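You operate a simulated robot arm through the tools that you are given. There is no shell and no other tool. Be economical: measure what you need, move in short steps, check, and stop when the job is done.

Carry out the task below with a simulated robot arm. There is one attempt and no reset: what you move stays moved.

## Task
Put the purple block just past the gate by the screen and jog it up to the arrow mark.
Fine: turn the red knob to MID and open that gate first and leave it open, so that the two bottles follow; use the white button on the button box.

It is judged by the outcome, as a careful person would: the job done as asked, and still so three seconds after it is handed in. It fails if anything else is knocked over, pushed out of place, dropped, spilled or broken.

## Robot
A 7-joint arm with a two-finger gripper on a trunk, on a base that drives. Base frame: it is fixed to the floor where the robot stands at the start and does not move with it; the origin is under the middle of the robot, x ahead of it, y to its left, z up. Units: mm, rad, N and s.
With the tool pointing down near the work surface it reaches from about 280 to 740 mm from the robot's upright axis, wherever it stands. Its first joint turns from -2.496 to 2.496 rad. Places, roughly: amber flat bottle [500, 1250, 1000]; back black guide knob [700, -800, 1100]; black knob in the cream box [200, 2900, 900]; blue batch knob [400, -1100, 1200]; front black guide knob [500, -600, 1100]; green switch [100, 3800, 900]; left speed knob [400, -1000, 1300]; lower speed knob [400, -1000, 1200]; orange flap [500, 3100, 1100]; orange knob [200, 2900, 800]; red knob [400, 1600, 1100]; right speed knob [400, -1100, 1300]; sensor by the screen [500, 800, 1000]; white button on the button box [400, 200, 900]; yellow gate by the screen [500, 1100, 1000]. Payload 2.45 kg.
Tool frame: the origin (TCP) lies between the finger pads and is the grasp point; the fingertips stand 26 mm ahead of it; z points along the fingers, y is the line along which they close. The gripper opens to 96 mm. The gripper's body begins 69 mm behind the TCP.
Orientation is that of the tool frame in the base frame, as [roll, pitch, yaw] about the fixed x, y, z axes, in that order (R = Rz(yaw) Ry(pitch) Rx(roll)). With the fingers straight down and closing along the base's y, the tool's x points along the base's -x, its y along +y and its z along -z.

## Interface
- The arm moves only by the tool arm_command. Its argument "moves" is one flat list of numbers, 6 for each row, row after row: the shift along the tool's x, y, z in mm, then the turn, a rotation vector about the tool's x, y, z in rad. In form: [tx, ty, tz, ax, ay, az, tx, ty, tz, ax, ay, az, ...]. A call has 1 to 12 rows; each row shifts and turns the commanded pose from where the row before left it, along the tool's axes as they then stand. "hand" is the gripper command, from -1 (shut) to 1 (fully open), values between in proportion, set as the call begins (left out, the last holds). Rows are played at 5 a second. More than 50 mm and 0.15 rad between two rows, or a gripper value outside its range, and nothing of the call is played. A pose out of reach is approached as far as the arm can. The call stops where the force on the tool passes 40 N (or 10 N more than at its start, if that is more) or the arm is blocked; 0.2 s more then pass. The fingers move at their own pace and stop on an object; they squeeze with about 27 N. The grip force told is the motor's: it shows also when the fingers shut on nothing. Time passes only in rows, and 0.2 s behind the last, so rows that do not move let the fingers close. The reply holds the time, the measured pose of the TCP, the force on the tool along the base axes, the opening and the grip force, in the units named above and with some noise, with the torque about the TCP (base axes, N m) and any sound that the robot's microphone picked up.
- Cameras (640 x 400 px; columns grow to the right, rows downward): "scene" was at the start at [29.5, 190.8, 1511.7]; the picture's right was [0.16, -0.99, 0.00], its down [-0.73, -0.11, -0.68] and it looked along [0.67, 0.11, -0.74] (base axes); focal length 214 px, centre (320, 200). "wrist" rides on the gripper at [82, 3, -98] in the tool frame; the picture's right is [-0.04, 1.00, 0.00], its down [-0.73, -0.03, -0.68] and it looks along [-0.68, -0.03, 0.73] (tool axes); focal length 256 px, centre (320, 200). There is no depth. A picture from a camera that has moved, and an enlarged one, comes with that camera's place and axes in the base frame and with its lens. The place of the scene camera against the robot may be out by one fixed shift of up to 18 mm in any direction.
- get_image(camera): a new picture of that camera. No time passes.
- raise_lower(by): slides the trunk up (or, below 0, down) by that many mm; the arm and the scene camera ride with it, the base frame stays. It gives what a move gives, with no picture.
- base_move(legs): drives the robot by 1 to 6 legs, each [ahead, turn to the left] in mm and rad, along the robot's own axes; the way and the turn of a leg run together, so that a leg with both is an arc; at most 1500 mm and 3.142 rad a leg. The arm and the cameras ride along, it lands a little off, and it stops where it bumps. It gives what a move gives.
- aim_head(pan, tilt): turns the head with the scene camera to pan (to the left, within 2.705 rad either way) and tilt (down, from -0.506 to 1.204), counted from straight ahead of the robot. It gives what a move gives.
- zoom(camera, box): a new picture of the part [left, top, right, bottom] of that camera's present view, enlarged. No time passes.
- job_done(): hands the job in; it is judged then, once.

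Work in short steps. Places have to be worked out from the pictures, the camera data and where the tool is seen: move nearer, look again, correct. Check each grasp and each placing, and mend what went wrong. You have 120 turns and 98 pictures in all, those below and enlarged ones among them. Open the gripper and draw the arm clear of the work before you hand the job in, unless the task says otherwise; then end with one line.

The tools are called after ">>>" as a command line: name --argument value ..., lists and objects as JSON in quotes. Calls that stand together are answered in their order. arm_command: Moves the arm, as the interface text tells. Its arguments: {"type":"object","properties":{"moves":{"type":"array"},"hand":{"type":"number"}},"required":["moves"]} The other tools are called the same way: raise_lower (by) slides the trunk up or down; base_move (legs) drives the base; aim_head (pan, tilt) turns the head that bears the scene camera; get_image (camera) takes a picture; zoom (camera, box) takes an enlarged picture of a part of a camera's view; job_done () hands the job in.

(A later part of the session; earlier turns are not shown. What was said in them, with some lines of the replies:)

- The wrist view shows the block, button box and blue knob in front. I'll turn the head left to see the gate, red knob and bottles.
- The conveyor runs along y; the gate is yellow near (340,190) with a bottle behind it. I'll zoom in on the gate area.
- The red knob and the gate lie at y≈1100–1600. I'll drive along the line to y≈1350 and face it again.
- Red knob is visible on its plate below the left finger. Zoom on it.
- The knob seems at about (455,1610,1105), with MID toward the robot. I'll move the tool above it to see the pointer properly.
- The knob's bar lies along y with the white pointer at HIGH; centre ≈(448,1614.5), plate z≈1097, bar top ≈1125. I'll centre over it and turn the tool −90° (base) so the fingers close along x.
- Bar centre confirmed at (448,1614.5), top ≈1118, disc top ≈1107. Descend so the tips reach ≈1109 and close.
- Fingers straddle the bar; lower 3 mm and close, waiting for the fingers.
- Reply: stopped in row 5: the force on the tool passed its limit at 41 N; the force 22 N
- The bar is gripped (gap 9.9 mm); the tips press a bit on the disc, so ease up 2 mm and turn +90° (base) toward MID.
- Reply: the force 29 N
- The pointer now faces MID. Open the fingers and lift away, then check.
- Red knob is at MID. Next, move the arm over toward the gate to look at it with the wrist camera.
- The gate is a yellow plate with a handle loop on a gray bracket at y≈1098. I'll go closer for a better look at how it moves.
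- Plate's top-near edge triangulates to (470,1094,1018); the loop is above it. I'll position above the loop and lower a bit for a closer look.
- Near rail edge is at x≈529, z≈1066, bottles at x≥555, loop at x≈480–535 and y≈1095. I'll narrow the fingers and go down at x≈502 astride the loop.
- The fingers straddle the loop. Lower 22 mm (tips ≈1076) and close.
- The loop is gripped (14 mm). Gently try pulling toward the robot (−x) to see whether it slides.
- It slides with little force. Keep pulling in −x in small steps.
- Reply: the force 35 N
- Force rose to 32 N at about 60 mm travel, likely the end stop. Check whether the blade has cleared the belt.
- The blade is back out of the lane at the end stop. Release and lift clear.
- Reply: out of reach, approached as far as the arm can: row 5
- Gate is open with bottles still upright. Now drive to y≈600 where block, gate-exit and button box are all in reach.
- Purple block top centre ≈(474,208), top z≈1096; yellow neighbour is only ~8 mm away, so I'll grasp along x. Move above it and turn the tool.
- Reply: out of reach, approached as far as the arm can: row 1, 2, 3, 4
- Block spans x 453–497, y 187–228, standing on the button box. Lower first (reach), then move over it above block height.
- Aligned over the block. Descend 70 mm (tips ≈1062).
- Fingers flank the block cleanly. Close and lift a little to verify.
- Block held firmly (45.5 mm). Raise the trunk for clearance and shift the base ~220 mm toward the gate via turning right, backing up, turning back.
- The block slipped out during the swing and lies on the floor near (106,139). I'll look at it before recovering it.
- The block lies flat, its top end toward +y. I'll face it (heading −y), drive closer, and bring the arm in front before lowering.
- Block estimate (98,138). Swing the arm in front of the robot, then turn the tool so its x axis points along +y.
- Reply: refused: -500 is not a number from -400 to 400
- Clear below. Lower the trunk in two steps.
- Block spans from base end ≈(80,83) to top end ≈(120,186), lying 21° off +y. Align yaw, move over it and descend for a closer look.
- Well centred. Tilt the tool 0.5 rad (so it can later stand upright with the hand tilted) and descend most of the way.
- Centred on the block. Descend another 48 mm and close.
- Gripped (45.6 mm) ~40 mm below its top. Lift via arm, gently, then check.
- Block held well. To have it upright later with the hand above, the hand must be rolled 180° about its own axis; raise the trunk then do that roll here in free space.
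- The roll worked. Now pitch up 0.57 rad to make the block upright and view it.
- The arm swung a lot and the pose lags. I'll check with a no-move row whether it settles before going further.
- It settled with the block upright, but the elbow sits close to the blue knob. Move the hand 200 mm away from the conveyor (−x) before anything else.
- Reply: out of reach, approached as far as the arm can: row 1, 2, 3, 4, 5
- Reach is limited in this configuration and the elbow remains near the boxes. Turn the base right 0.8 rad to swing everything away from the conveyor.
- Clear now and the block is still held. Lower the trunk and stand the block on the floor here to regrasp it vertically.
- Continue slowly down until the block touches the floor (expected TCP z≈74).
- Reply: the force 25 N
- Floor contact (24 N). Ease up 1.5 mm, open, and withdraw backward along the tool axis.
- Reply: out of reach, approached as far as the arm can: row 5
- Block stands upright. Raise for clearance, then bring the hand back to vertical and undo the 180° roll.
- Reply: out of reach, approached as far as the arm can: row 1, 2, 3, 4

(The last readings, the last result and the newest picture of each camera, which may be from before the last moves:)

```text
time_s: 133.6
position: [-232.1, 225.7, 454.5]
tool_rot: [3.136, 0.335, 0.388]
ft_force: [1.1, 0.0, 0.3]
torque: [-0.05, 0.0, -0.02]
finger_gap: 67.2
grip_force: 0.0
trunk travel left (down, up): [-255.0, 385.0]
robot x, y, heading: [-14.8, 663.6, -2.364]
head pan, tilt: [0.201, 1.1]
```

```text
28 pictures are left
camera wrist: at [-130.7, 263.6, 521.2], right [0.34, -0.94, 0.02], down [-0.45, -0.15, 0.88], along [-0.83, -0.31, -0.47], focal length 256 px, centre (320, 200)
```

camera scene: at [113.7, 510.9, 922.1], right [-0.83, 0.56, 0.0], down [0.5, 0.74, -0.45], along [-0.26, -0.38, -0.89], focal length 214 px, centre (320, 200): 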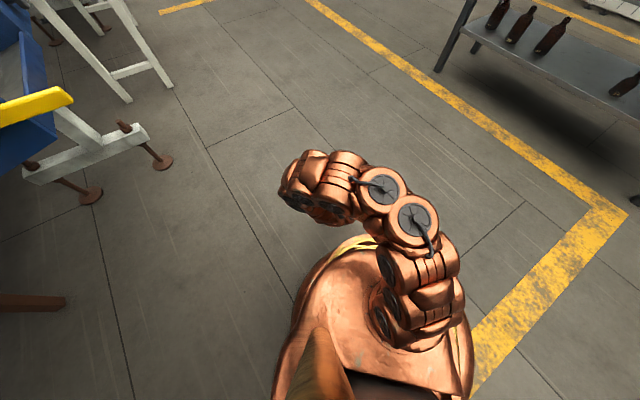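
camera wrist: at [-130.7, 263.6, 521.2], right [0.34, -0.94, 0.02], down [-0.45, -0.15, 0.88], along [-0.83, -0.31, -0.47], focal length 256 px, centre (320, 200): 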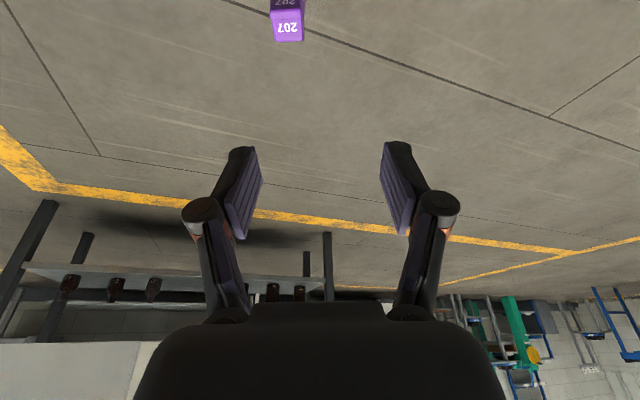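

Correct the remaining 0.335 rad pitch and move over the block, estimated centre (−345,230), top z≈113.

>>> arm_command --moves '[0, 0, 0, 0, 0.1117, 0, 0, 0, 0, 0, 0.1117, 0, 0, 0, 0, 0, 0.1117, 0, -20.6, -9.3, 40, 0, 0, 0, -20.6, -9.3, 40, 0, 0, 0, -20.6, -9.3, 40, 0, 0, 0, -20.6, -9.3, 40, 0, 0, 0, -20.6, -9.3, 40, 0, 0, 0, 0, 0, 0, 0, 0, 0]'

>>> get_image --camera "wrist"

```text
time_s: 135.6
position: [-344.4, 229.8, 255.1]
tool_rot: [3.138, 0.001, 0.39]
ft_force: [0.4, 0.3, 0.4]
torque: [0.0, 0.0, -0.02]
finger_gap: 66.9
grip_force: 0.1
trunk travel left (down, up): [-255.0, 385.0]
robot x, y, heading: [-15.1, 660.4, -2.366]
head pan, tilt: [0.201, 1.1]
```

```text
27 pictures are left
camera wrist: at [-268.6, 257.0, 353.2], right [0.34, -0.94, 0.0], down [-0.69, -0.25, 0.68], along [-0.64, -0.24, -0.73], focal length 256 px, centre (320, 200)
```

wrist: 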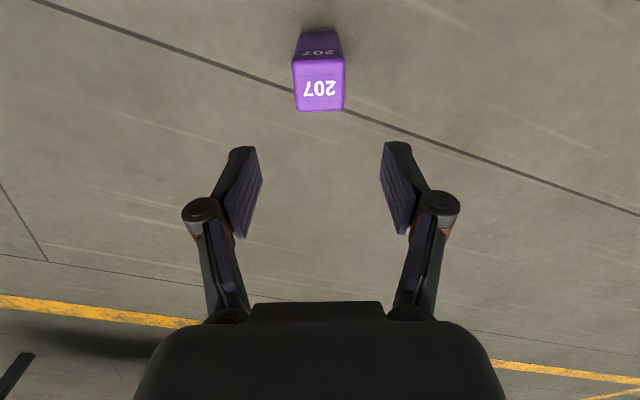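

Well centred. Descend straddling the block and grip ~45 mm below its top.

>>> arm_command --moves '[-3, 1, 40, 0, 0, 0, 0, 0, 40, 0, 0, 0, 0, 0, 40, 0, 0, 0, 0, 0, 40, 0, 0, 0, 0, 0, 20, 0, 0, 0, 0, 0, 7, 0, 0, 0, 0, 0, 0, 0, 0, 0]'

>>> arm_command --moves '[0, 0, 0, 0, 0, 0, 0, 0, 0, 0, 0, 0, 0, 0, 0, 0, 0, 0, 0, 0, 0, 0, 0, 0]' --hand -1

>>> get_image --camera "wrist"

```text
time_s: 137.2
position: [-348.5, 225.4, 67.8]
tool_rot: [3.137, -0.001, 0.391]
ft_force: [-0.8, -0.1, 0.7]
torque: [-0.01, -0.01, 0.0]
finger_gap: 67.2
grip_force: 0.1
trunk travel left (down, up): [-255.0, 385.0]
robot x, y, heading: [-15.0, 662.6, -2.363]
head pan, tilt: [0.201, 1.1]
```

```text
time_s: 138.2
position: [-346.9, 224.6, 67.0]
tool_rot: [3.137, 0.001, 0.393]
ft_force: [-0.1, 1.4, 1.8]
torque: [0.15, 0.04, 0.0]
finger_gap: 45.3
grip_force: 26.5
trunk travel left (down, up): [-255.0, 385.0]
robot x, y, heading: [-14.2, 664.3, -2.368]
head pan, tilt: [0.201, 1.1]
```

```text
26 pictures are left
camera wrist: at [-271.6, 252.7, 166.3], right [0.34, -0.94, 0.0], down [-0.69, -0.25, 0.68], along [-0.64, -0.24, -0.73], focal length 256 px, centre (320, 200)
```

wrist: 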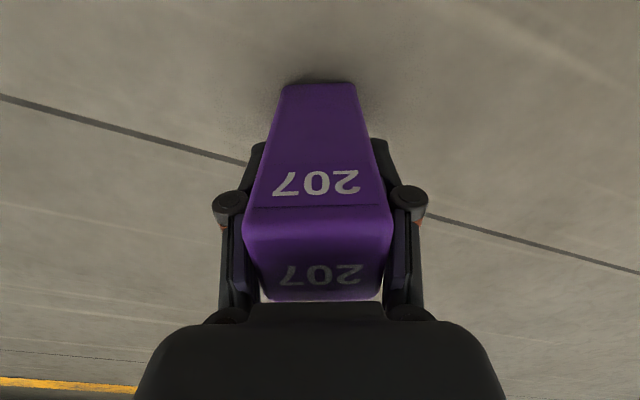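

Gripped at mid-height. Lift with the arm (pulling in a bit) and then raise the trunk.

>>> arm_command --moves '[0, 0, -25, 0, 0, 0, 10, 0, -45, 0, 0, 0, 10, 0, -45, 0, 0, 0, 10, 0, -45, 0, 0, 0, 10, 0, -45, 0, 0, 0, 10, 0, -45, 0, 0, 0, 10, 0, -45, 0, 0, 0, 10, 0, -45, 0, 0, 0, 10, 0, -45, 0, 0, 0, 10, 0, -45, 0, 0, 0, 10, 0, -45, 0, 0, 0, 10, 0, -45, 0, 0, 0]'

>>> raise_lower --by 380

>>> arm_command --moves '[10, 0, -45, 0, 0, 0, 10, 0, -45, 0, 0, 0, 10, 0, -45, 0, 0, 0, 10, 0, -45, 0, 0, 0, 10, 0, -40, 0, 0, 0]'

```text
time_s: 140.8
position: [-247.3, 268.3, 587.7]
tool_rot: [3.138, 0.0, 0.391]
ft_force: [-0.4, 0.1, -2.1]
torque: [0.02, -0.01, -0.02]
finger_gap: 45.5
grip_force: 27.1
trunk travel left (down, up): [-255.0, 385.0]
robot x, y, heading: [-12.9, 664.5, -2.367]
head pan, tilt: [0.201, 1.1]
```

```text
time_s: 144.5
position: [-247.9, 267.4, 968.5]
tool_rot: [3.139, 0.0, 0.392]
ft_force: [0.4, -0.1, -2.0]
torque: [0.01, 0.04, 0.02]
finger_gap: 45.4
grip_force: 26.9
trunk travel left (down, up): [-635.0, 5.0]
robot x, y, heading: [-12.3, 662.1, -2.371]
head pan, tilt: [0.201, 1.1]
```

```text
time_s: 145.7
position: [-201.1, 287.2, 1187.0]
tool_rot: [3.137, 0.002, 0.391]
ft_force: [0.9, -0.4, -2.3]
torque: [0.01, -0.01, -0.01]
finger_gap: 45.5
grip_force: 26.8
trunk travel left (down, up): [-635.0, 5.0]
robot x, y, heading: [-16.4, 663.9, -2.364]
head pan, tilt: [0.201, 1.1]
```

Held well. Raise 40 mm more and drive to y≈890 facing the line with the arm at small radius.

>>> arm_command --moves '[0, 0, -20, 0, 0, 0, 0, 0, -20, 0, 0, 0]'

>>> base_move --legs '[[0, 0.795], [-230, 0], [0, 0.785], [0, 0.785]]'

>>> aim_head --pan 0.0 --tilt 0.8

>>> get_image --camera "wrist"

>>> get_image --camera "scene"

```text
time_s: 146.3
position: [-201.9, 289.8, 1227.6]
tool_rot: [3.14, -0.002, 0.393]
ft_force: [0.7, -0.3, -1.9]
torque: [0.0, -0.01, -0.01]
finger_gap: 45.5
grip_force: 26.6
trunk travel left (down, up): [-635.0, 5.0]
robot x, y, heading: [-15.0, 660.2, -2.372]
head pan, tilt: [0.201, 1.1]
```

```text
time_s: 154.2
position: [384.6, 1019.0, 1228.2]
tool_rot: [3.14, -0.001, 2.744]
ft_force: [-0.8, 0.2, -1.8]
torque: [-0.03, 0.02, 0.0]
finger_gap: 45.7
grip_force: 27.3
trunk travel left (down, up): [-635.0, 5.0]
robot x, y, heading: [-9.5, 891.0, -0.012]
head pan, tilt: [0.201, 1.1]
```

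```text
time_s: 155.0
position: [383.9, 1018.3, 1227.2]
tool_rot: [3.14, -0.001, 2.744]
ft_force: [-0.2, 0.0, -1.8]
torque: [0.01, -0.01, 0.0]
finger_gap: 45.4
grip_force: 27.1
trunk travel left (down, up): [-635.0, 5.0]
robot x, y, heading: [-15.0, 888.4, -0.013]
head pan, tilt: [0.0, 0.799]
```

```text
25 pictures are left
camera wrist: at [308.8, 1052.3, 1325.7], right [0.42, 0.91, 0.0], down [0.66, -0.31, 0.68], along [0.62, -0.29, -0.73], focal length 256 px, centre (320, 200)
```

wrist: 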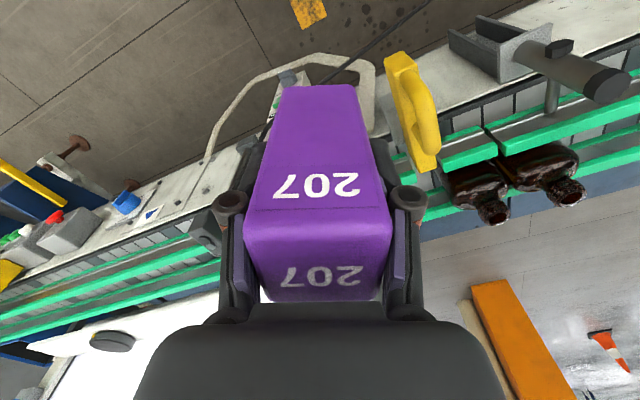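

```text
24 pictures are left
camera scene: at [21.7, 1066.8, 1573.8], right [-0.02, -1.0, 0.0], down [-0.72, 0.01, -0.7], along [0.7, -0.01, -0.72], focal length 214 px, centre (320, 200)
```

scene: 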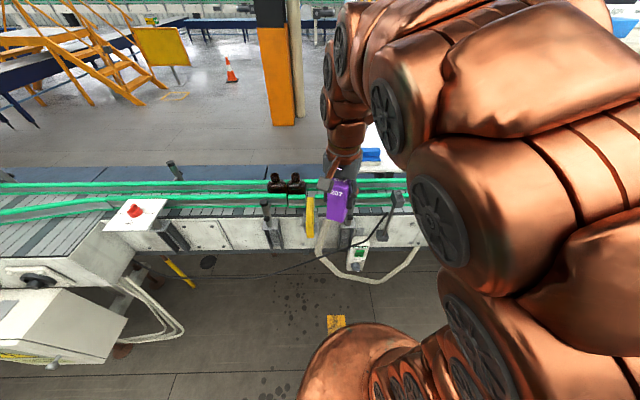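

Block still held. Square the tool with the line and move over the lane centre (x≈582) just past the gate (y≈1050).

>>> arm_command --moves '[0, 0, 0, 0, 0, -0.1325, 0, 0, 0, 0, 0, -0.1325, 0, 0, 0, 0, 0, -0.1325, -39.6, 6.3, 4.6, 0, 0, 0, -39.6, 6.3, 4.6, 0, 0, 0, -39.6, 6.3, 4.6, 0, 0, 0, -39.6, 6.3, 4.6, 0, 0, 0, -39.6, 6.3, 4.6, 0, 0, 0, 0, 0, 0, 0, 0, 0]'

>>> get_image --camera "wrist"

>>> zoom --camera "scene" --box '[250, 130, 410, 250]'

```text
time_s: 157.0
position: [582.4, 1050.4, 1206.7]
tool_rot: [3.138, 0.002, -3.141]
ft_force: [0.6, 0.0, -1.4]
torque: [0.0, 0.0, -0.01]
finger_gap: 45.6
grip_force: 26.8
trunk travel left (down, up): [-635.0, 5.0]
robot x, y, heading: [-18.1, 889.0, -0.014]
head pan, tilt: [0.0, 0.799]
```

```text
23 pictures are left
camera wrist: at [499.7, 1051.9, 1304.9], right [0.04, 1.0, 0.0], down [0.73, -0.03, 0.68], along [0.68, -0.03, -0.73], focal length 256 px, centre (320, 200)
```

wrist: 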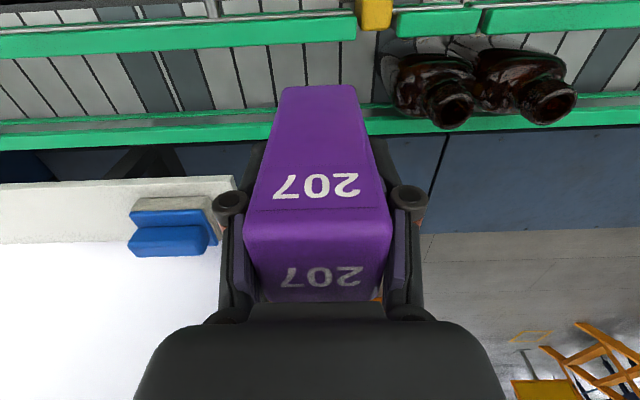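

```text
3.33 times, centred on (330, 190) of scene
camera zoom: at [22.2, 1066.8, 1573.8], right [-0.02, -1.0, 0.0], down [-0.72, 0.01, -0.7], along [0.7, -0.01, -0.72], focal length 715 px, centre (287, 233)
```

zoom: 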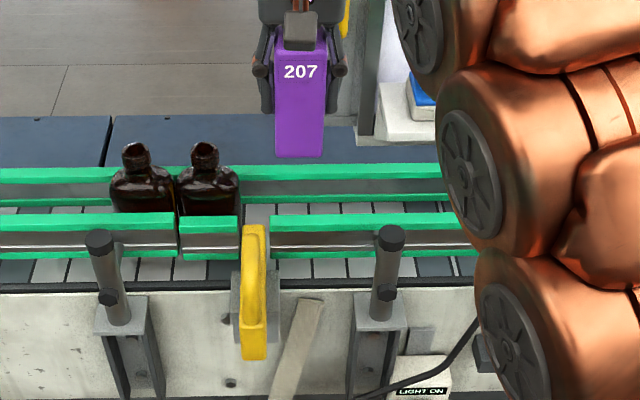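

Lane inner edges ≈548 and ≈605–612; bottles centred at 580, matching the block. Descend to rail level and check.

>>> arm_command --moves '[2, 0, 30, 0, 0, 0, 0, 0, 25, 0, 0, 0, 0, 0, 15, 0, 0, 0, 0, 0, 0, 0, 0, 0]'

>>> get_image --camera "wrist"

>>> zoom --camera "scene" --box '[270, 140, 390, 230]'

```text
time_s: 158.0
position: [580.5, 1050.6, 1135.0]
tool_rot: [3.139, 0.001, -3.141]
ft_force: [-0.8, 1.1, -2.9]
torque: [-0.04, 0.0, 0.02]
finger_gap: 45.6
grip_force: 26.6
trunk travel left (down, up): [-635.0, 5.0]
robot x, y, heading: [-12.4, 889.5, -0.02]
head pan, tilt: [0.0, 0.799]
```

```text
21 pictures are left
camera wrist: at [497.6, 1052.7, 1233.4], right [0.04, 1.0, 0.0], down [0.73, -0.03, 0.68], along [0.68, -0.03, -0.73], focal length 256 px, centre (320, 200)
```

wrist: 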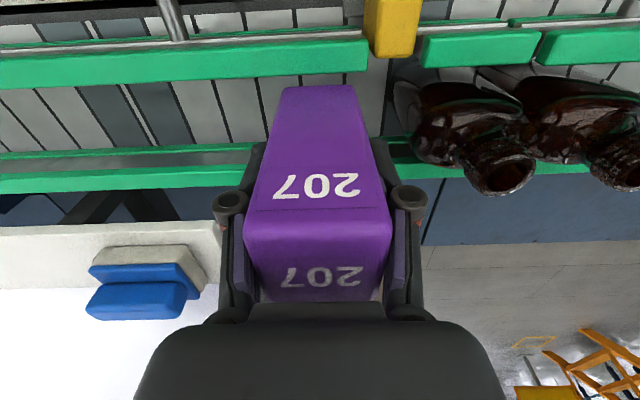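

```text
4.44 times, centred on (330, 185) of scene
camera zoom: at [22.0, 1066.8, 1573.9], right [-0.02, -1.0, 0.0], down [-0.72, 0.01, -0.7], along [0.7, -0.01, -0.72], focal length 953 px, centre (276, 267)
```

zoom: 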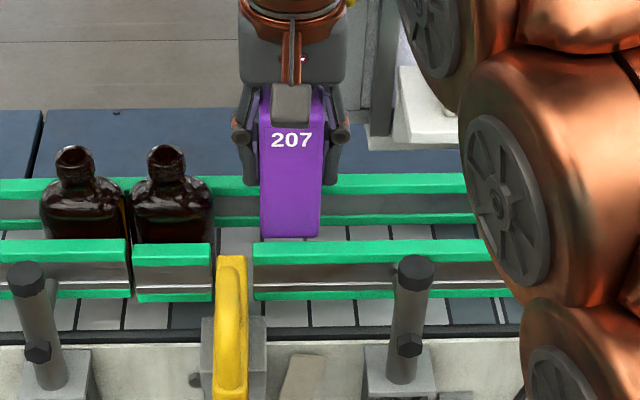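

The block enters between the rails with clearance. Nudge 1.5 mm and descend in small steps until the belt contact.

>>> arm_command --moves '[1.5, 0, 12, 0, 0, 0, 0, 0, 12, 0, 0, 0, 0, 0, 12, 0, 0, 0, 0, 0, 8, 0, 0, 0]'

>>> zoom --camera "scene" --box '[270, 140, 390, 230]'

```text
time_s: 159.0
position: [578.6, 1051.2, 1091.9]
tool_rot: [3.138, 0.003, 3.14]
ft_force: [0.8, 0.5, -1.5]
torque: [0.0, 0.01, -0.03]
finger_gap: 45.2
grip_force: 27.5
trunk travel left (down, up): [-635.0, 5.0]
robot x, y, heading: [-14.0, 888.7, -0.011]
head pan, tilt: [0.0, 0.799]
```

```text
4.44 times, centred on (330, 185) of scene
camera zoom: at [21.9, 1066.7, 1573.9], right [-0.02, -1.0, 0.0], down [-0.72, 0.01, -0.7], along [0.7, -0.01, -0.72], focal length 953 px, centre (276, 267)
```

zoom: 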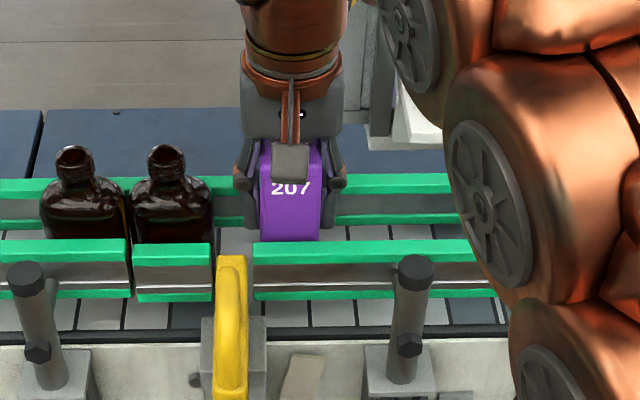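

>>> arm_command --moves '[0, 0, 5, 0, 0, 0, 0, 0, 4, 0, 0, 0, 0, 0, 4, 0, 0, 0, 0, 0, 3, 0, 0, 0, 0, 0, 3, 0, 0, 0, 0, 0, 3, 0, 0, 0]'

```text
time_s: 160.4
position: [578.9, 1050.3, 1069.0]
tool_rot: [3.139, 0.002, 3.141]
ft_force: [-1.3, -0.4, -1.6]
torque: [-0.02, 0.01, 0.03]
finger_gap: 45.6
grip_force: 26.8
trunk travel left (down, up): [-635.0, 5.0]
robot x, y, heading: [-16.8, 886.8, -0.021]
head pan, tilt: [0.0, 0.799]
```

No contact yet (base ≈1002). Continue in 3 mm steps.

>>> arm_command --moves '[0, 0, 3, 0, 0, 0, 0, 0, 3, 0, 0, 0, 0, 0, 3, 0, 0, 0, 0, 0, 3, 0, 0, 0, 0, 0, 3, 0, 0, 0, 0, 0, 3, 0, 0, 0]'

>>> zoom --camera "scene" --box '[270, 140, 390, 230]'

```text
time_s: 161.1
position: [578.9, 1052.1, 1066.9]
tool_rot: [3.136, 0.011, -3.141]
ft_force: [-7.1, -1.3, 22.1]
torque: [-0.53, 0.99, -0.08]
finger_gap: 45.6
grip_force: 27.0
trunk travel left (down, up): [-635.0, 5.0]
robot x, y, heading: [-12.4, 888.0, -0.011]
head pan, tilt: [0.0, 0.799]
stopped in row 3: the force on the tool passed its limit at 45 N (the readings are from after the stop); the commanded pose is now the measured one
```

```text
4.44 times, centred on (330, 185) of scene
camera zoom: at [20.0, 1066.3, 1574.1], right [-0.02, -1.0, 0.0], down [-0.72, 0.01, -0.7], along [0.7, -0.01, -0.72], focal length 953 px, centre (276, 267)
```

zoom: 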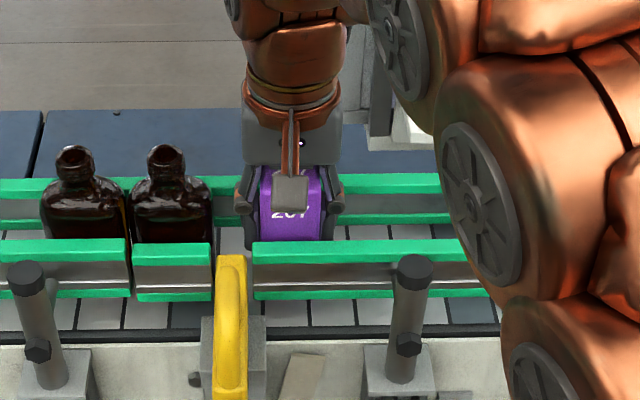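

Contact at base z≈1000, i.e. the belt. Ease 1 mm, open a little, and lift out.

>>> arm_command --moves '[0, 0, -1, 0, 0, 0, 0, 0, 0, 0, 0, 0, 0, 0, 0, 0, 0, 0]' --hand 0.35

>>> arm_command --moves '[0, 0, -15, 0, 0, 0, 0, 0, -30, 0, 0, 0, 0, 0, -40, 0, 0, 0, 0, 0, -45, 0, 0, 0]'

>>> get_image --camera "wrist"

>>> zoom --camera "scene" --box '[270, 140, 390, 230]'

```text
time_s: 161.9
position: [579.3, 1050.2, 1066.1]
tool_rot: [3.136, 0.006, -3.141]
ft_force: [-0.4, 0.2, -0.6]
torque: [0.03, -0.03, -0.02]
finger_gap: 64.6
grip_force: 0.1
trunk travel left (down, up): [-635.0, 5.0]
robot x, y, heading: [-9.9, 891.5, -0.016]
head pan, tilt: [0.0, 0.799]
```

```text
time_s: 162.9
position: [577.9, 1050.9, 1196.3]
tool_rot: [3.136, 0.007, 3.14]
ft_force: [-0.4, 0.0, -0.1]
torque: [-0.02, 0.0, 0.03]
finger_gap: 64.9
grip_force: 0.1
trunk travel left (down, up): [-635.0, 5.0]
robot x, y, heading: [-11.3, 884.8, -0.017]
head pan, tilt: [0.0, 0.799]
```

```text
17 pictures are left
camera wrist: at [495.3, 1052.7, 1294.0], right [0.04, 1.0, 0.0], down [0.73, -0.03, 0.68], along [0.68, -0.02, -0.73], focal length 256 px, centre (320, 200)
```

wrist: 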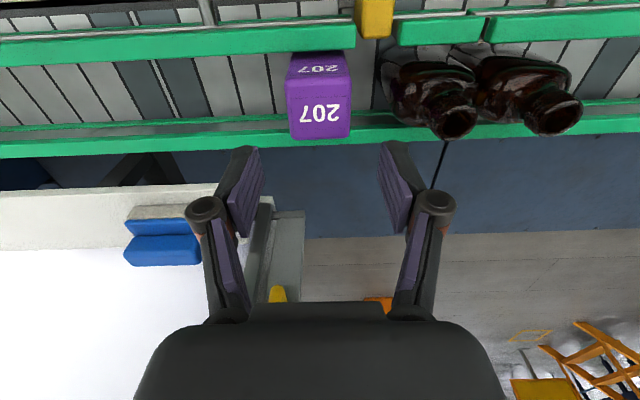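

```text
4.44 times, centred on (330, 185) of scene
camera zoom: at [21.9, 1066.8, 1573.9], right [-0.02, -1.0, 0.0], down [-0.72, 0.01, -0.7], along [0.7, -0.01, -0.72], focal length 953 px, centre (276, 267)
```

zoom: 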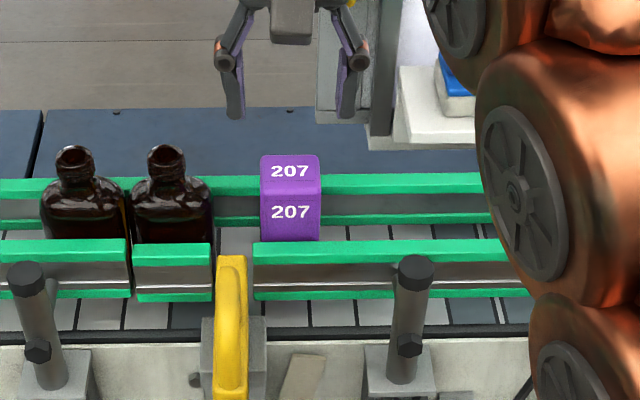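

The block stands upright on the belt just past the gate. Retract the arm and drive to y≈500 for the white JOG button (estimated ≈(435,217,940), facing the robot).

>>> arm_command --moves '[45, 0, -5, 0, 0, 0, 45, 0, -5, 0, 0, 0, 45, 0, -5, 0, 0, 0, 45, 0, 0, 0, 0, 0]' --hand -1

>>> base_move --legs '[[0, -1.555], [390, 0], [0, 1.571]]'

>>> aim_head --pan 0.25 --tilt 0.75

>>> get_image --camera "scene"

```text
time_s: 163.9
position: [399.1, 1050.4, 1209.6]
tool_rot: [3.137, 0.008, 3.142]
ft_force: [0.8, -1.0, -0.4]
torque: [-0.02, 0.03, -0.01]
finger_gap: 0.0
grip_force: 24.8
trunk travel left (down, up): [-635.0, 5.0]
robot x, y, heading: [-9.8, 888.8, -0.015]
head pan, tilt: [0.0, 0.799]
```

```text
time_s: 173.9
position: [403.3, 663.0, 1210.0]
tool_rot: [3.135, 0.008, -3.134]
ft_force: [-0.2, -0.4, -1.7]
torque: [0.0, 0.02, 0.03]
finger_gap: 0.0
grip_force: 27.2
trunk travel left (down, up): [-635.0, 5.0]
robot x, y, heading: [-7.7, 499.9, -0.004]
head pan, tilt: [0.0, 0.799]
```

```text
time_s: 174.7
position: [404.2, 663.2, 1210.4]
tool_rot: [3.137, 0.008, -3.132]
ft_force: [0.1, 0.5, 0.1]
torque: [0.01, 0.0, 0.0]
finger_gap: 0.1
grip_force: 27.5
trunk travel left (down, up): [-635.0, 5.0]
robot x, y, heading: [-5.5, 501.5, -0.006]
head pan, tilt: [0.25, 0.75]
```

```text
15 pictures are left
camera scene: at [25.3, 696.8, 1577.8], right [0.24, -0.97, 0.0], down [-0.66, -0.16, -0.73], along [0.71, 0.17, -0.68], focal length 214 px, centre (320, 200)
```

scene: 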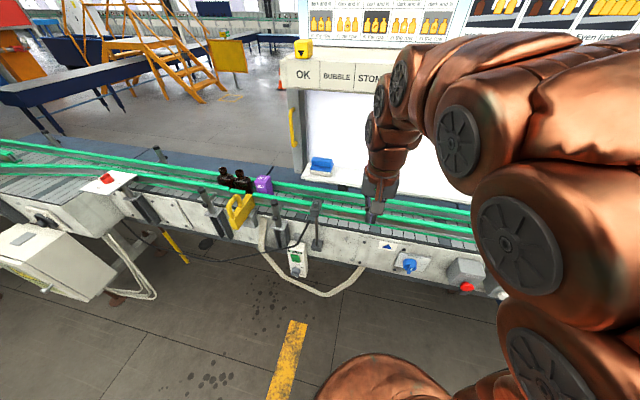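

Now a wrist look to fix the arrow mark's y position.

>>> get_image --camera "wrist"

```text
14 pictures are left
camera wrist: at [319.6, 665.4, 1308.6], right [0.03, 1.0, 0.01], down [0.73, -0.03, 0.68], along [0.68, -0.02, -0.73], focal length 256 px, centre (320, 200)
```

wrist: 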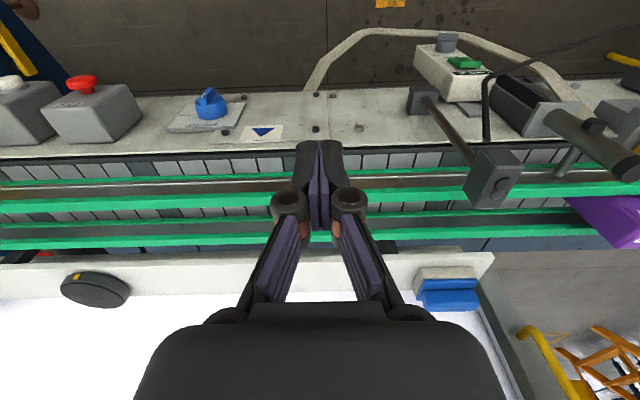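

Arrow apex triangulates to (505,577,972). Move the closed hand above and in front of the white button at (395,217).

>>> arm_command --moves '[1, -44.6, 0, 0, 0, 0, 1, -44.6, 0, 0, 0, 0, 1, -44.6, 0, 0, 0, 0, 1, -44.6, 0, 0, 0, 0, 1, -44.6, 0, 0, 0, 0, 1, -44.6, 0, 0, 0, 0, 1, -44.6, 0, 0, 0, 0, 1, -44.6, 0, 0, 0, 0, 1, -44.6, 0, 0, 0, 0, 1, -44.6, 0, 0, 0, 0, 0, 0, 0, 0, 0, 0]'

>>> get_image --camera "wrist"

```text
time_s: 177.1
position: [397.2, 215.5, 1209.3]
tool_rot: [3.137, 0.009, -3.133]
ft_force: [-0.1, 0.1, -0.4]
torque: [-0.01, -0.04, 0.01]
finger_gap: 0.4
grip_force: 27.1
trunk travel left (down, up): [-635.0, 5.0]
robot x, y, heading: [-4.8, 500.6, -0.009]
head pan, tilt: [0.25, 0.75]
```

```text
13 pictures are left
camera wrist: at [312.5, 216.5, 1307.2], right [0.03, 1.0, 0.01], down [0.73, -0.03, 0.68], along [0.68, -0.02, -0.73], focal length 256 px, centre (320, 200)
```

wrist: 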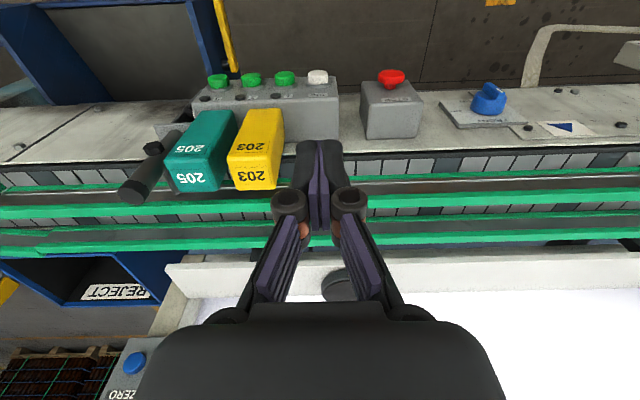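

White cap ≈(430,212,920). Descend beside it (x≈393) so the finger side faces the button.

>>> arm_command --moves '[3, -3, 45, 0, 0, 0, 0, 0, 45, 0, 0, 0, 0, 0, 45, 0, 0, 0, 0, 0, 45, 0, 0, 0, 0, 0, 45, 0, 0, 0, 0, 0, 30, 0, 0, 0, 0, 0, 20, 0, 0, 0, 0, 0, 0, 0, 0, 0]'

>>> get_image --camera "wrist"

```text
time_s: 178.9
position: [396.3, 216.7, 933.1]
tool_rot: [3.136, 0.008, -3.133]
ft_force: [-0.4, -0.2, -1.3]
torque: [-0.01, 0.0, 0.02]
finger_gap: 0.2
grip_force: 26.7
trunk travel left (down, up): [-635.0, 5.0]
robot x, y, heading: [-6.3, 497.6, -0.008]
head pan, tilt: [0.25, 0.75]
```

```text
12 pictures are left
camera wrist: at [313.0, 217.8, 1031.6], right [0.03, 1.0, 0.01], down [0.73, -0.03, 0.69], along [0.69, -0.02, -0.73], focal length 256 px, centre (320, 200)
```

wrist: 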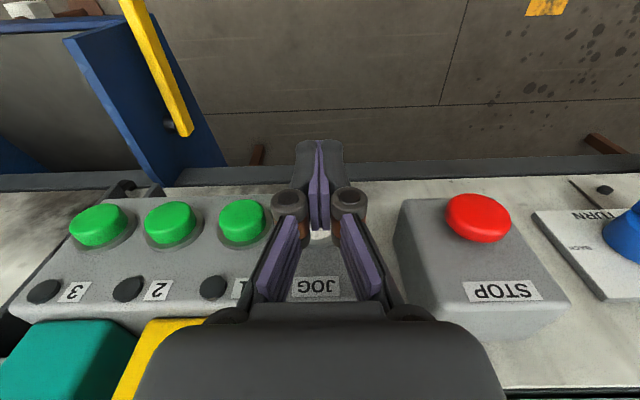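

The button faces mostly toward the robot at ≈(430,211,924). Align y and approach slowly in +x until contact.

>>> arm_command --moves '[-6, -5.5, 0, 0, 0, 0, -4, 0, 0, 0, 0, 0, -3, 0, 0, 0, 0, 0, -2, 0, 0, 0, 0, 0]'

```text
time_s: 179.9
position: [410.1, 210.4, 933.0]
tool_rot: [3.136, 0.006, -3.133]
ft_force: [0.4, 0.0, 0.1]
torque: [0.01, 0.01, 0.01]
finger_gap: 0.1
grip_force: 26.7
trunk travel left (down, up): [-635.0, 5.0]
robot x, y, heading: [-5.1, 496.6, -0.006]
head pan, tilt: [0.25, 0.75]
```

No contact yet; advance in 2 mm rows, watching force.

>>> arm_command --moves '[-2, 0, 0, 0, 0, 0, -2, 0, 0, 0, 0, 0, -2, 0, 0, 0, 0, 0]'

```text
time_s: 180.7
position: [417.8, 211.2, 934.1]
tool_rot: [3.136, 0.008, -3.133]
ft_force: [0.1, -0.4, -0.9]
torque: [0.01, 0.0, -0.01]
finger_gap: 0.0
grip_force: 27.0
trunk travel left (down, up): [-635.0, 5.0]
robot x, y, heading: [-10.5, 497.8, -0.005]
head pan, tilt: [0.25, 0.75]
```

>>> arm_command --moves '[-2, 0, 0, 0, 0, 0, -2, 0, 0, 0, 0, 0, -2, 0, 0, 0, 0, 0]'

>>> get_image --camera "wrist"

```text
time_s: 181.5
position: [422.3, 212.5, 933.5]
tool_rot: [3.136, 0.007, -3.133]
ft_force: [-3.6, -0.4, 0.0]
torque: [-0.02, 0.08, 0.03]
finger_gap: 6.0
grip_force: 28.9
trunk travel left (down, up): [-635.0, 5.0]
robot x, y, heading: [-7.4, 497.1, -0.004]
head pan, tilt: [0.25, 0.75]
heard: click
```

```text
11 pictures are left
camera wrist: at [339.7, 212.4, 1031.7], right [0.03, 1.0, 0.01], down [0.73, -0.03, 0.68], along [0.68, -0.02, -0.73], focal length 256 px, centre (320, 200)
```

wrist: 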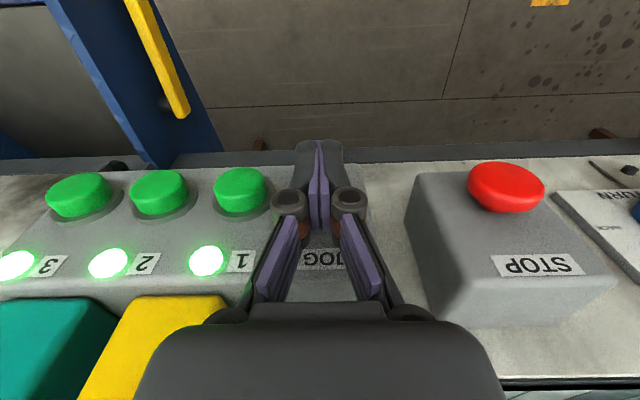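

Click heard and the lamps lit: the jog is on. Check the block's position before letting more time pass.

>>> zoom --camera "scene" --box '[200, 150, 440, 280]'

```text
2.67 times, centred on (320, 215) of scene
camera zoom: at [25.1, 696.4, 1577.9], right [0.24, -0.97, 0.0], down [-0.66, -0.16, -0.73], along [0.71, 0.18, -0.68], focal length 572 px, centre (320, 160)
```

zoom: 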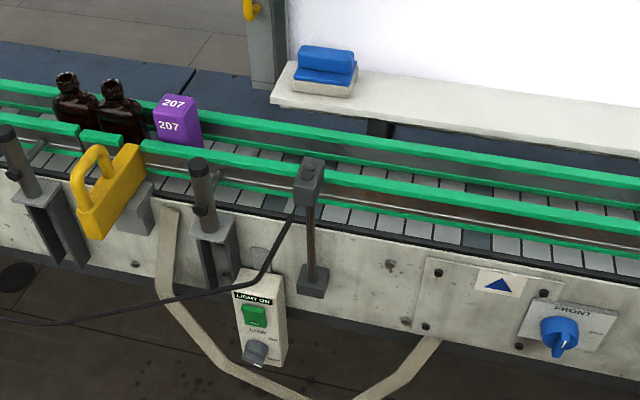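

Block hardly moved so far. Hold the button for 0.6 s more and measure the travel.

>>> arm_command --moves '[0, 0, 0, 0, 0, 0, 0, 0, 0, 0, 0, 0]'

>>> zoom --camera "scene" --box '[200, 150, 440, 280]'

```text
time_s: 182.1
position: [423.8, 211.6, 933.4]
tool_rot: [3.135, 0.009, -3.132]
ft_force: [-3.8, -1.2, -1.6]
torque: [0.0, 0.1, 0.01]
finger_gap: 6.2
grip_force: 28.9
trunk travel left (down, up): [-635.0, 5.0]
robot x, y, heading: [-6.9, 497.1, -0.005]
head pan, tilt: [0.25, 0.75]
```

```text
2.67 times, centred on (320, 215) of scene
camera zoom: at [25.1, 696.4, 1577.9], right [0.24, -0.97, 0.0], down [-0.66, -0.16, -0.73], along [0.71, 0.18, -0.68], focal length 572 px, centre (320, 160)
```

zoom: 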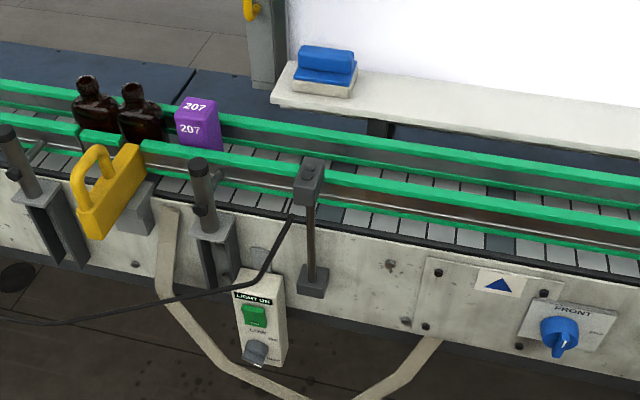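

Belt speed ≈55 mm/s; block now at y≈993, ~415 mm to go. Hold the button for ~5.2 s in two calls, then look.

>>> arm_command --moves '[0, 0, 0, 0, 0, 0, 0, 0, 0, 0, 0, 0, 0, 0, 0, 0, 0, 0, 0, 0, 0, 0, 0, 0, 0, 0, 0, 0, 0, 0, 0, 0, 0, 0, 0, 0, 0, 0, 0, 0, 0, 0, 0, 0, 0, 0, 0, 0, 0, 0, 0, 0, 0, 0, 0, 0, 0, 0, 0, 0, 0, 0, 0, 0, 0, 0, 0, 0, 0, 0, 0, 0]'

>>> zoom --camera "scene" --box '[200, 150, 440, 280]'

```text
time_s: 184.7
position: [424.0, 210.6, 934.2]
tool_rot: [3.135, 0.008, -3.133]
ft_force: [-4.0, 0.1, 0.1]
torque: [-0.02, 0.08, 0.01]
finger_gap: 6.0
grip_force: 28.5
trunk travel left (down, up): [-635.0, 5.0]
robot x, y, heading: [-4.8, 495.8, -0.008]
head pan, tilt: [0.25, 0.75]
```

```text
2.67 times, centred on (320, 215) of scene
camera zoom: at [25.1, 696.5, 1577.9], right [0.24, -0.97, 0.0], down [-0.66, -0.16, -0.73], along [0.71, 0.18, -0.68], focal length 572 px, centre (320, 160)
```

zoom: 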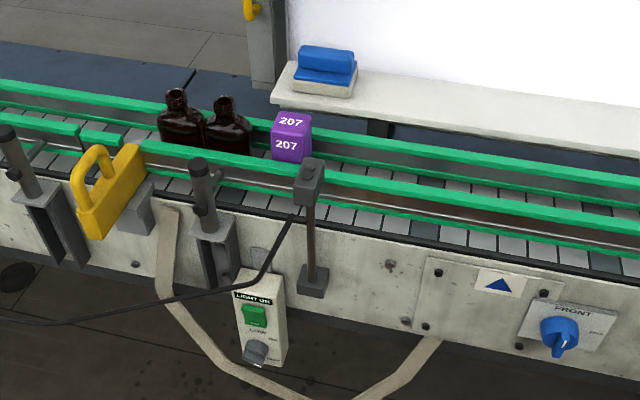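

Block at y≈864 (≈50 mm/s), bottles following. Hold another 2.6 s twice to reach ≈606, then check.

>>> arm_command --moves '[0, 0, 0, 0, 0, 0, 0, 0, 0, 0, 0, 0, 0, 0, 0, 0, 0, 0, 0, 0, 0, 0, 0, 0, 0, 0, 0, 0, 0, 0, 0, 0, 0, 0, 0, 0, 0, 0, 0, 0, 0, 0, 0, 0, 0, 0, 0, 0, 0, 0, 0, 0, 0, 0, 0, 0, 0, 0, 0, 0, 0, 0, 0, 0, 0, 0, 0, 0, 0, 0, 0, 0]'

>>> arm_command --moves '[0, 0, 0, 0, 0, 0, 0, 0, 0, 0, 0, 0, 0, 0, 0, 0, 0, 0, 0, 0, 0, 0, 0, 0, 0, 0, 0, 0, 0, 0, 0, 0, 0, 0, 0, 0, 0, 0, 0, 0, 0, 0, 0, 0, 0, 0, 0, 0]'

>>> zoom --camera "scene" --box '[200, 150, 440, 280]'

```text
time_s: 187.3
position: [424.2, 211.6, 933.9]
tool_rot: [3.137, 0.006, -3.133]
ft_force: [-3.8, -0.7, 0.2]
torque: [0.01, 0.04, 0.02]
finger_gap: 5.9
grip_force: 28.1
trunk travel left (down, up): [-635.0, 5.0]
robot x, y, heading: [-8.8, 500.0, -0.007]
head pan, tilt: [0.25, 0.75]
```

```text
time_s: 189.1
position: [422.5, 211.4, 934.4]
tool_rot: [3.136, 0.009, -3.133]
ft_force: [-3.5, 0.6, -0.3]
torque: [0.01, 0.09, 0.02]
finger_gap: 6.2
grip_force: 28.4
trunk travel left (down, up): [-635.0, 5.0]
robot x, y, heading: [-8.0, 495.9, -0.008]
head pan, tilt: [0.25, 0.75]
```

```text
2.67 times, centred on (320, 215) of scene
camera zoom: at [25.1, 696.5, 1577.9], right [0.24, -0.97, 0.0], down [-0.66, -0.16, -0.73], along [0.71, 0.18, -0.68], focal length 572 px, centre (320, 160)
```

zoom: 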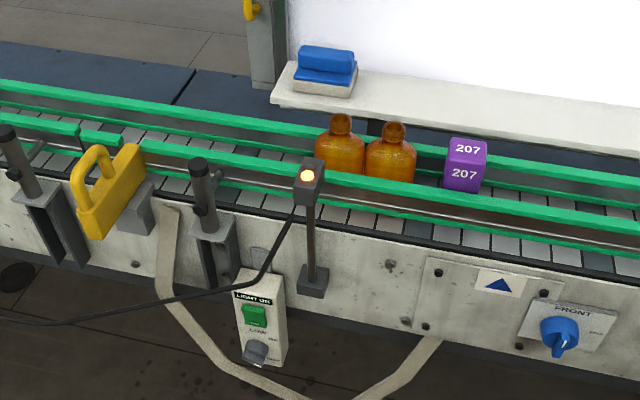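

Block at y≈643; ~63 mm left ≈1.25 s. Hold 1.0 s and then pull back off the button in the same call.

>>> arm_command --moves '[0, 0, 0, 0, 0, 0, 0, 0, 0, 0, 0, 0, 0, 0, 0, 0, 0, 0, 0, 0, 0, 0, 0, 0, 0, 0, 0, 0, 0, 0, 12, 0, 0, 0, 0, 0, 12, 0, 0, 0, 0, 0]'

>>> zoom --camera "scene" --box '[280, 170, 440, 270]'

```text
time_s: 190.7
position: [399.5, 209.7, 933.8]
tool_rot: [3.136, 0.006, -3.131]
ft_force: [0.8, 0.6, 0.2]
torque: [0.02, 0.0, 0.01]
finger_gap: 0.0
grip_force: 29.0
trunk travel left (down, up): [-635.0, 5.0]
robot x, y, heading: [-5.9, 498.3, -0.004]
head pan, tilt: [0.25, 0.75]
```

```text
4.00 times, centred on (360, 220) of scene
camera zoom: at [25.4, 696.5, 1577.9], right [0.24, -0.97, 0.0], down [-0.66, -0.16, -0.73], along [0.71, 0.18, -0.68], focal length 858 px, centre (160, 120)
```

zoom: 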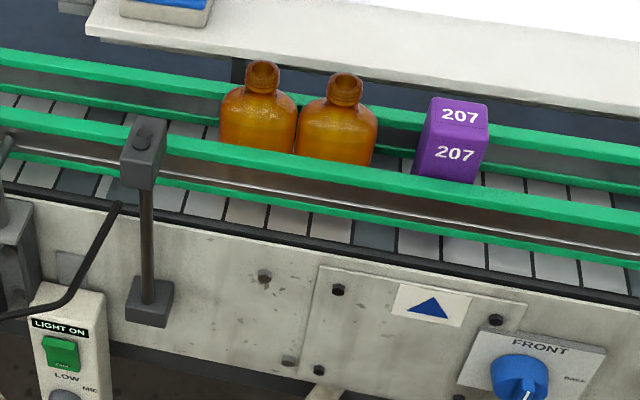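

Block centre ≈ y 582, at the arrow. Move the arm up and clear while checking that the belt has stopped.

>>> arm_command --moves '[6, 0, 0, 0, 0, 0, 0, 0, -40, 0, 0, 0, 0, 0, -45, 0, 0, 0]'

>>> zoom --camera "scene" --box '[280, 170, 440, 270]'

```text
time_s: 191.5
position: [391.5, 207.1, 1019.1]
tool_rot: [3.136, 0.007, -3.133]
ft_force: [-0.3, -0.4, -0.1]
torque: [0.0, 0.03, 0.02]
finger_gap: 0.0
grip_force: 28.0
trunk travel left (down, up): [-635.0, 5.0]
robot x, y, heading: [-7.3, 500.6, -0.011]
head pan, tilt: [0.25, 0.75]
```

```text
4.00 times, centred on (360, 220) of scene
camera zoom: at [25.6, 696.4, 1577.9], right [0.24, -0.97, 0.0], down [-0.66, -0.16, -0.73], along [0.71, 0.18, -0.68], focal length 858 px, centre (160, 120)
```

zoom: 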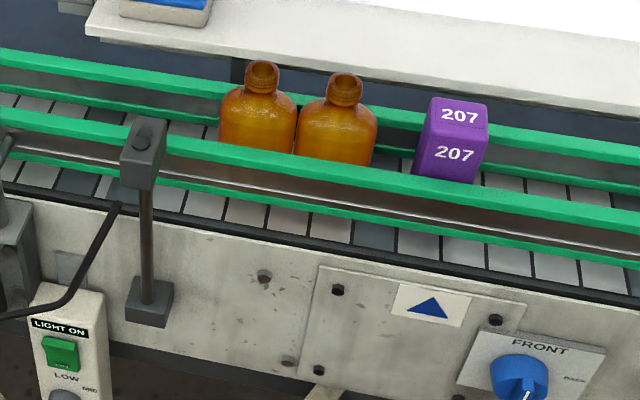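

The belt is stopped. Raise the arm well clear, open the gripper, and take a final overview of the line.

>>> arm_command --moves '[0, 0, -45, 0, 0, 0, 0, 0, -45, 0, 0, 0, 0, 0, -45, 0, 0, 0, 20, 0, -45, 0, 0, 0, 30, 0, 0, 0, 0, 0, 30, 0, 0, 0, 0, 0]' --hand 1

>>> get_image --camera "scene"

>>> get_image --camera "wrist"

```text
time_s: 192.9
position: [311.3, 207.8, 1197.9]
tool_rot: [3.137, 0.007, -3.133]
ft_force: [0.3, 0.9, 0.1]
torque: [-0.01, 0.06, 0.0]
finger_gap: 96.0
grip_force: 0.0
trunk travel left (down, up): [-635.0, 5.0]
robot x, y, heading: [-6.1, 498.4, -0.008]
head pan, tilt: [0.25, 0.75]
```

```text
4 pictures are left
camera scene: at [25.6, 696.5, 1577.9], right [0.24, -0.97, 0.0], down [-0.66, -0.16, -0.73], along [0.71, 0.18, -0.68], focal length 214 px, centre (320, 200)
```

scene: 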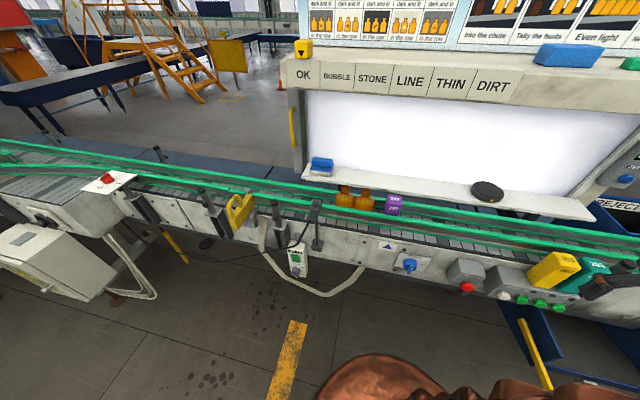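

```text
3 pictures are left
camera wrist: at [228.1, 209.9, 1296.2], right [0.03, 1.0, 0.0], down [0.73, -0.03, 0.68], along [0.68, -0.02, -0.73], focal length 256 px, centre (320, 200)
```

wrist: 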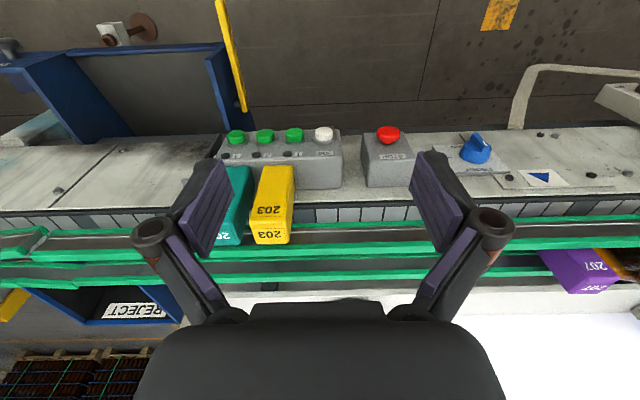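

Everything is in place: knob at MID, gate open, block upright at the arrow with the bottles behind it, belt stopped, and the arm clear with the gripper open. Hand in.

>>> job_done

```text
The job is handed in.
```

The purple block now stands upright at the arrow mark, its centre about 5 mm short of it, with the red knob at MID, the gate left open and the two bottles behind it. I did drop the block on the floor on the way to the gate; I stood it up again and then placed it just past the gate before jogging.
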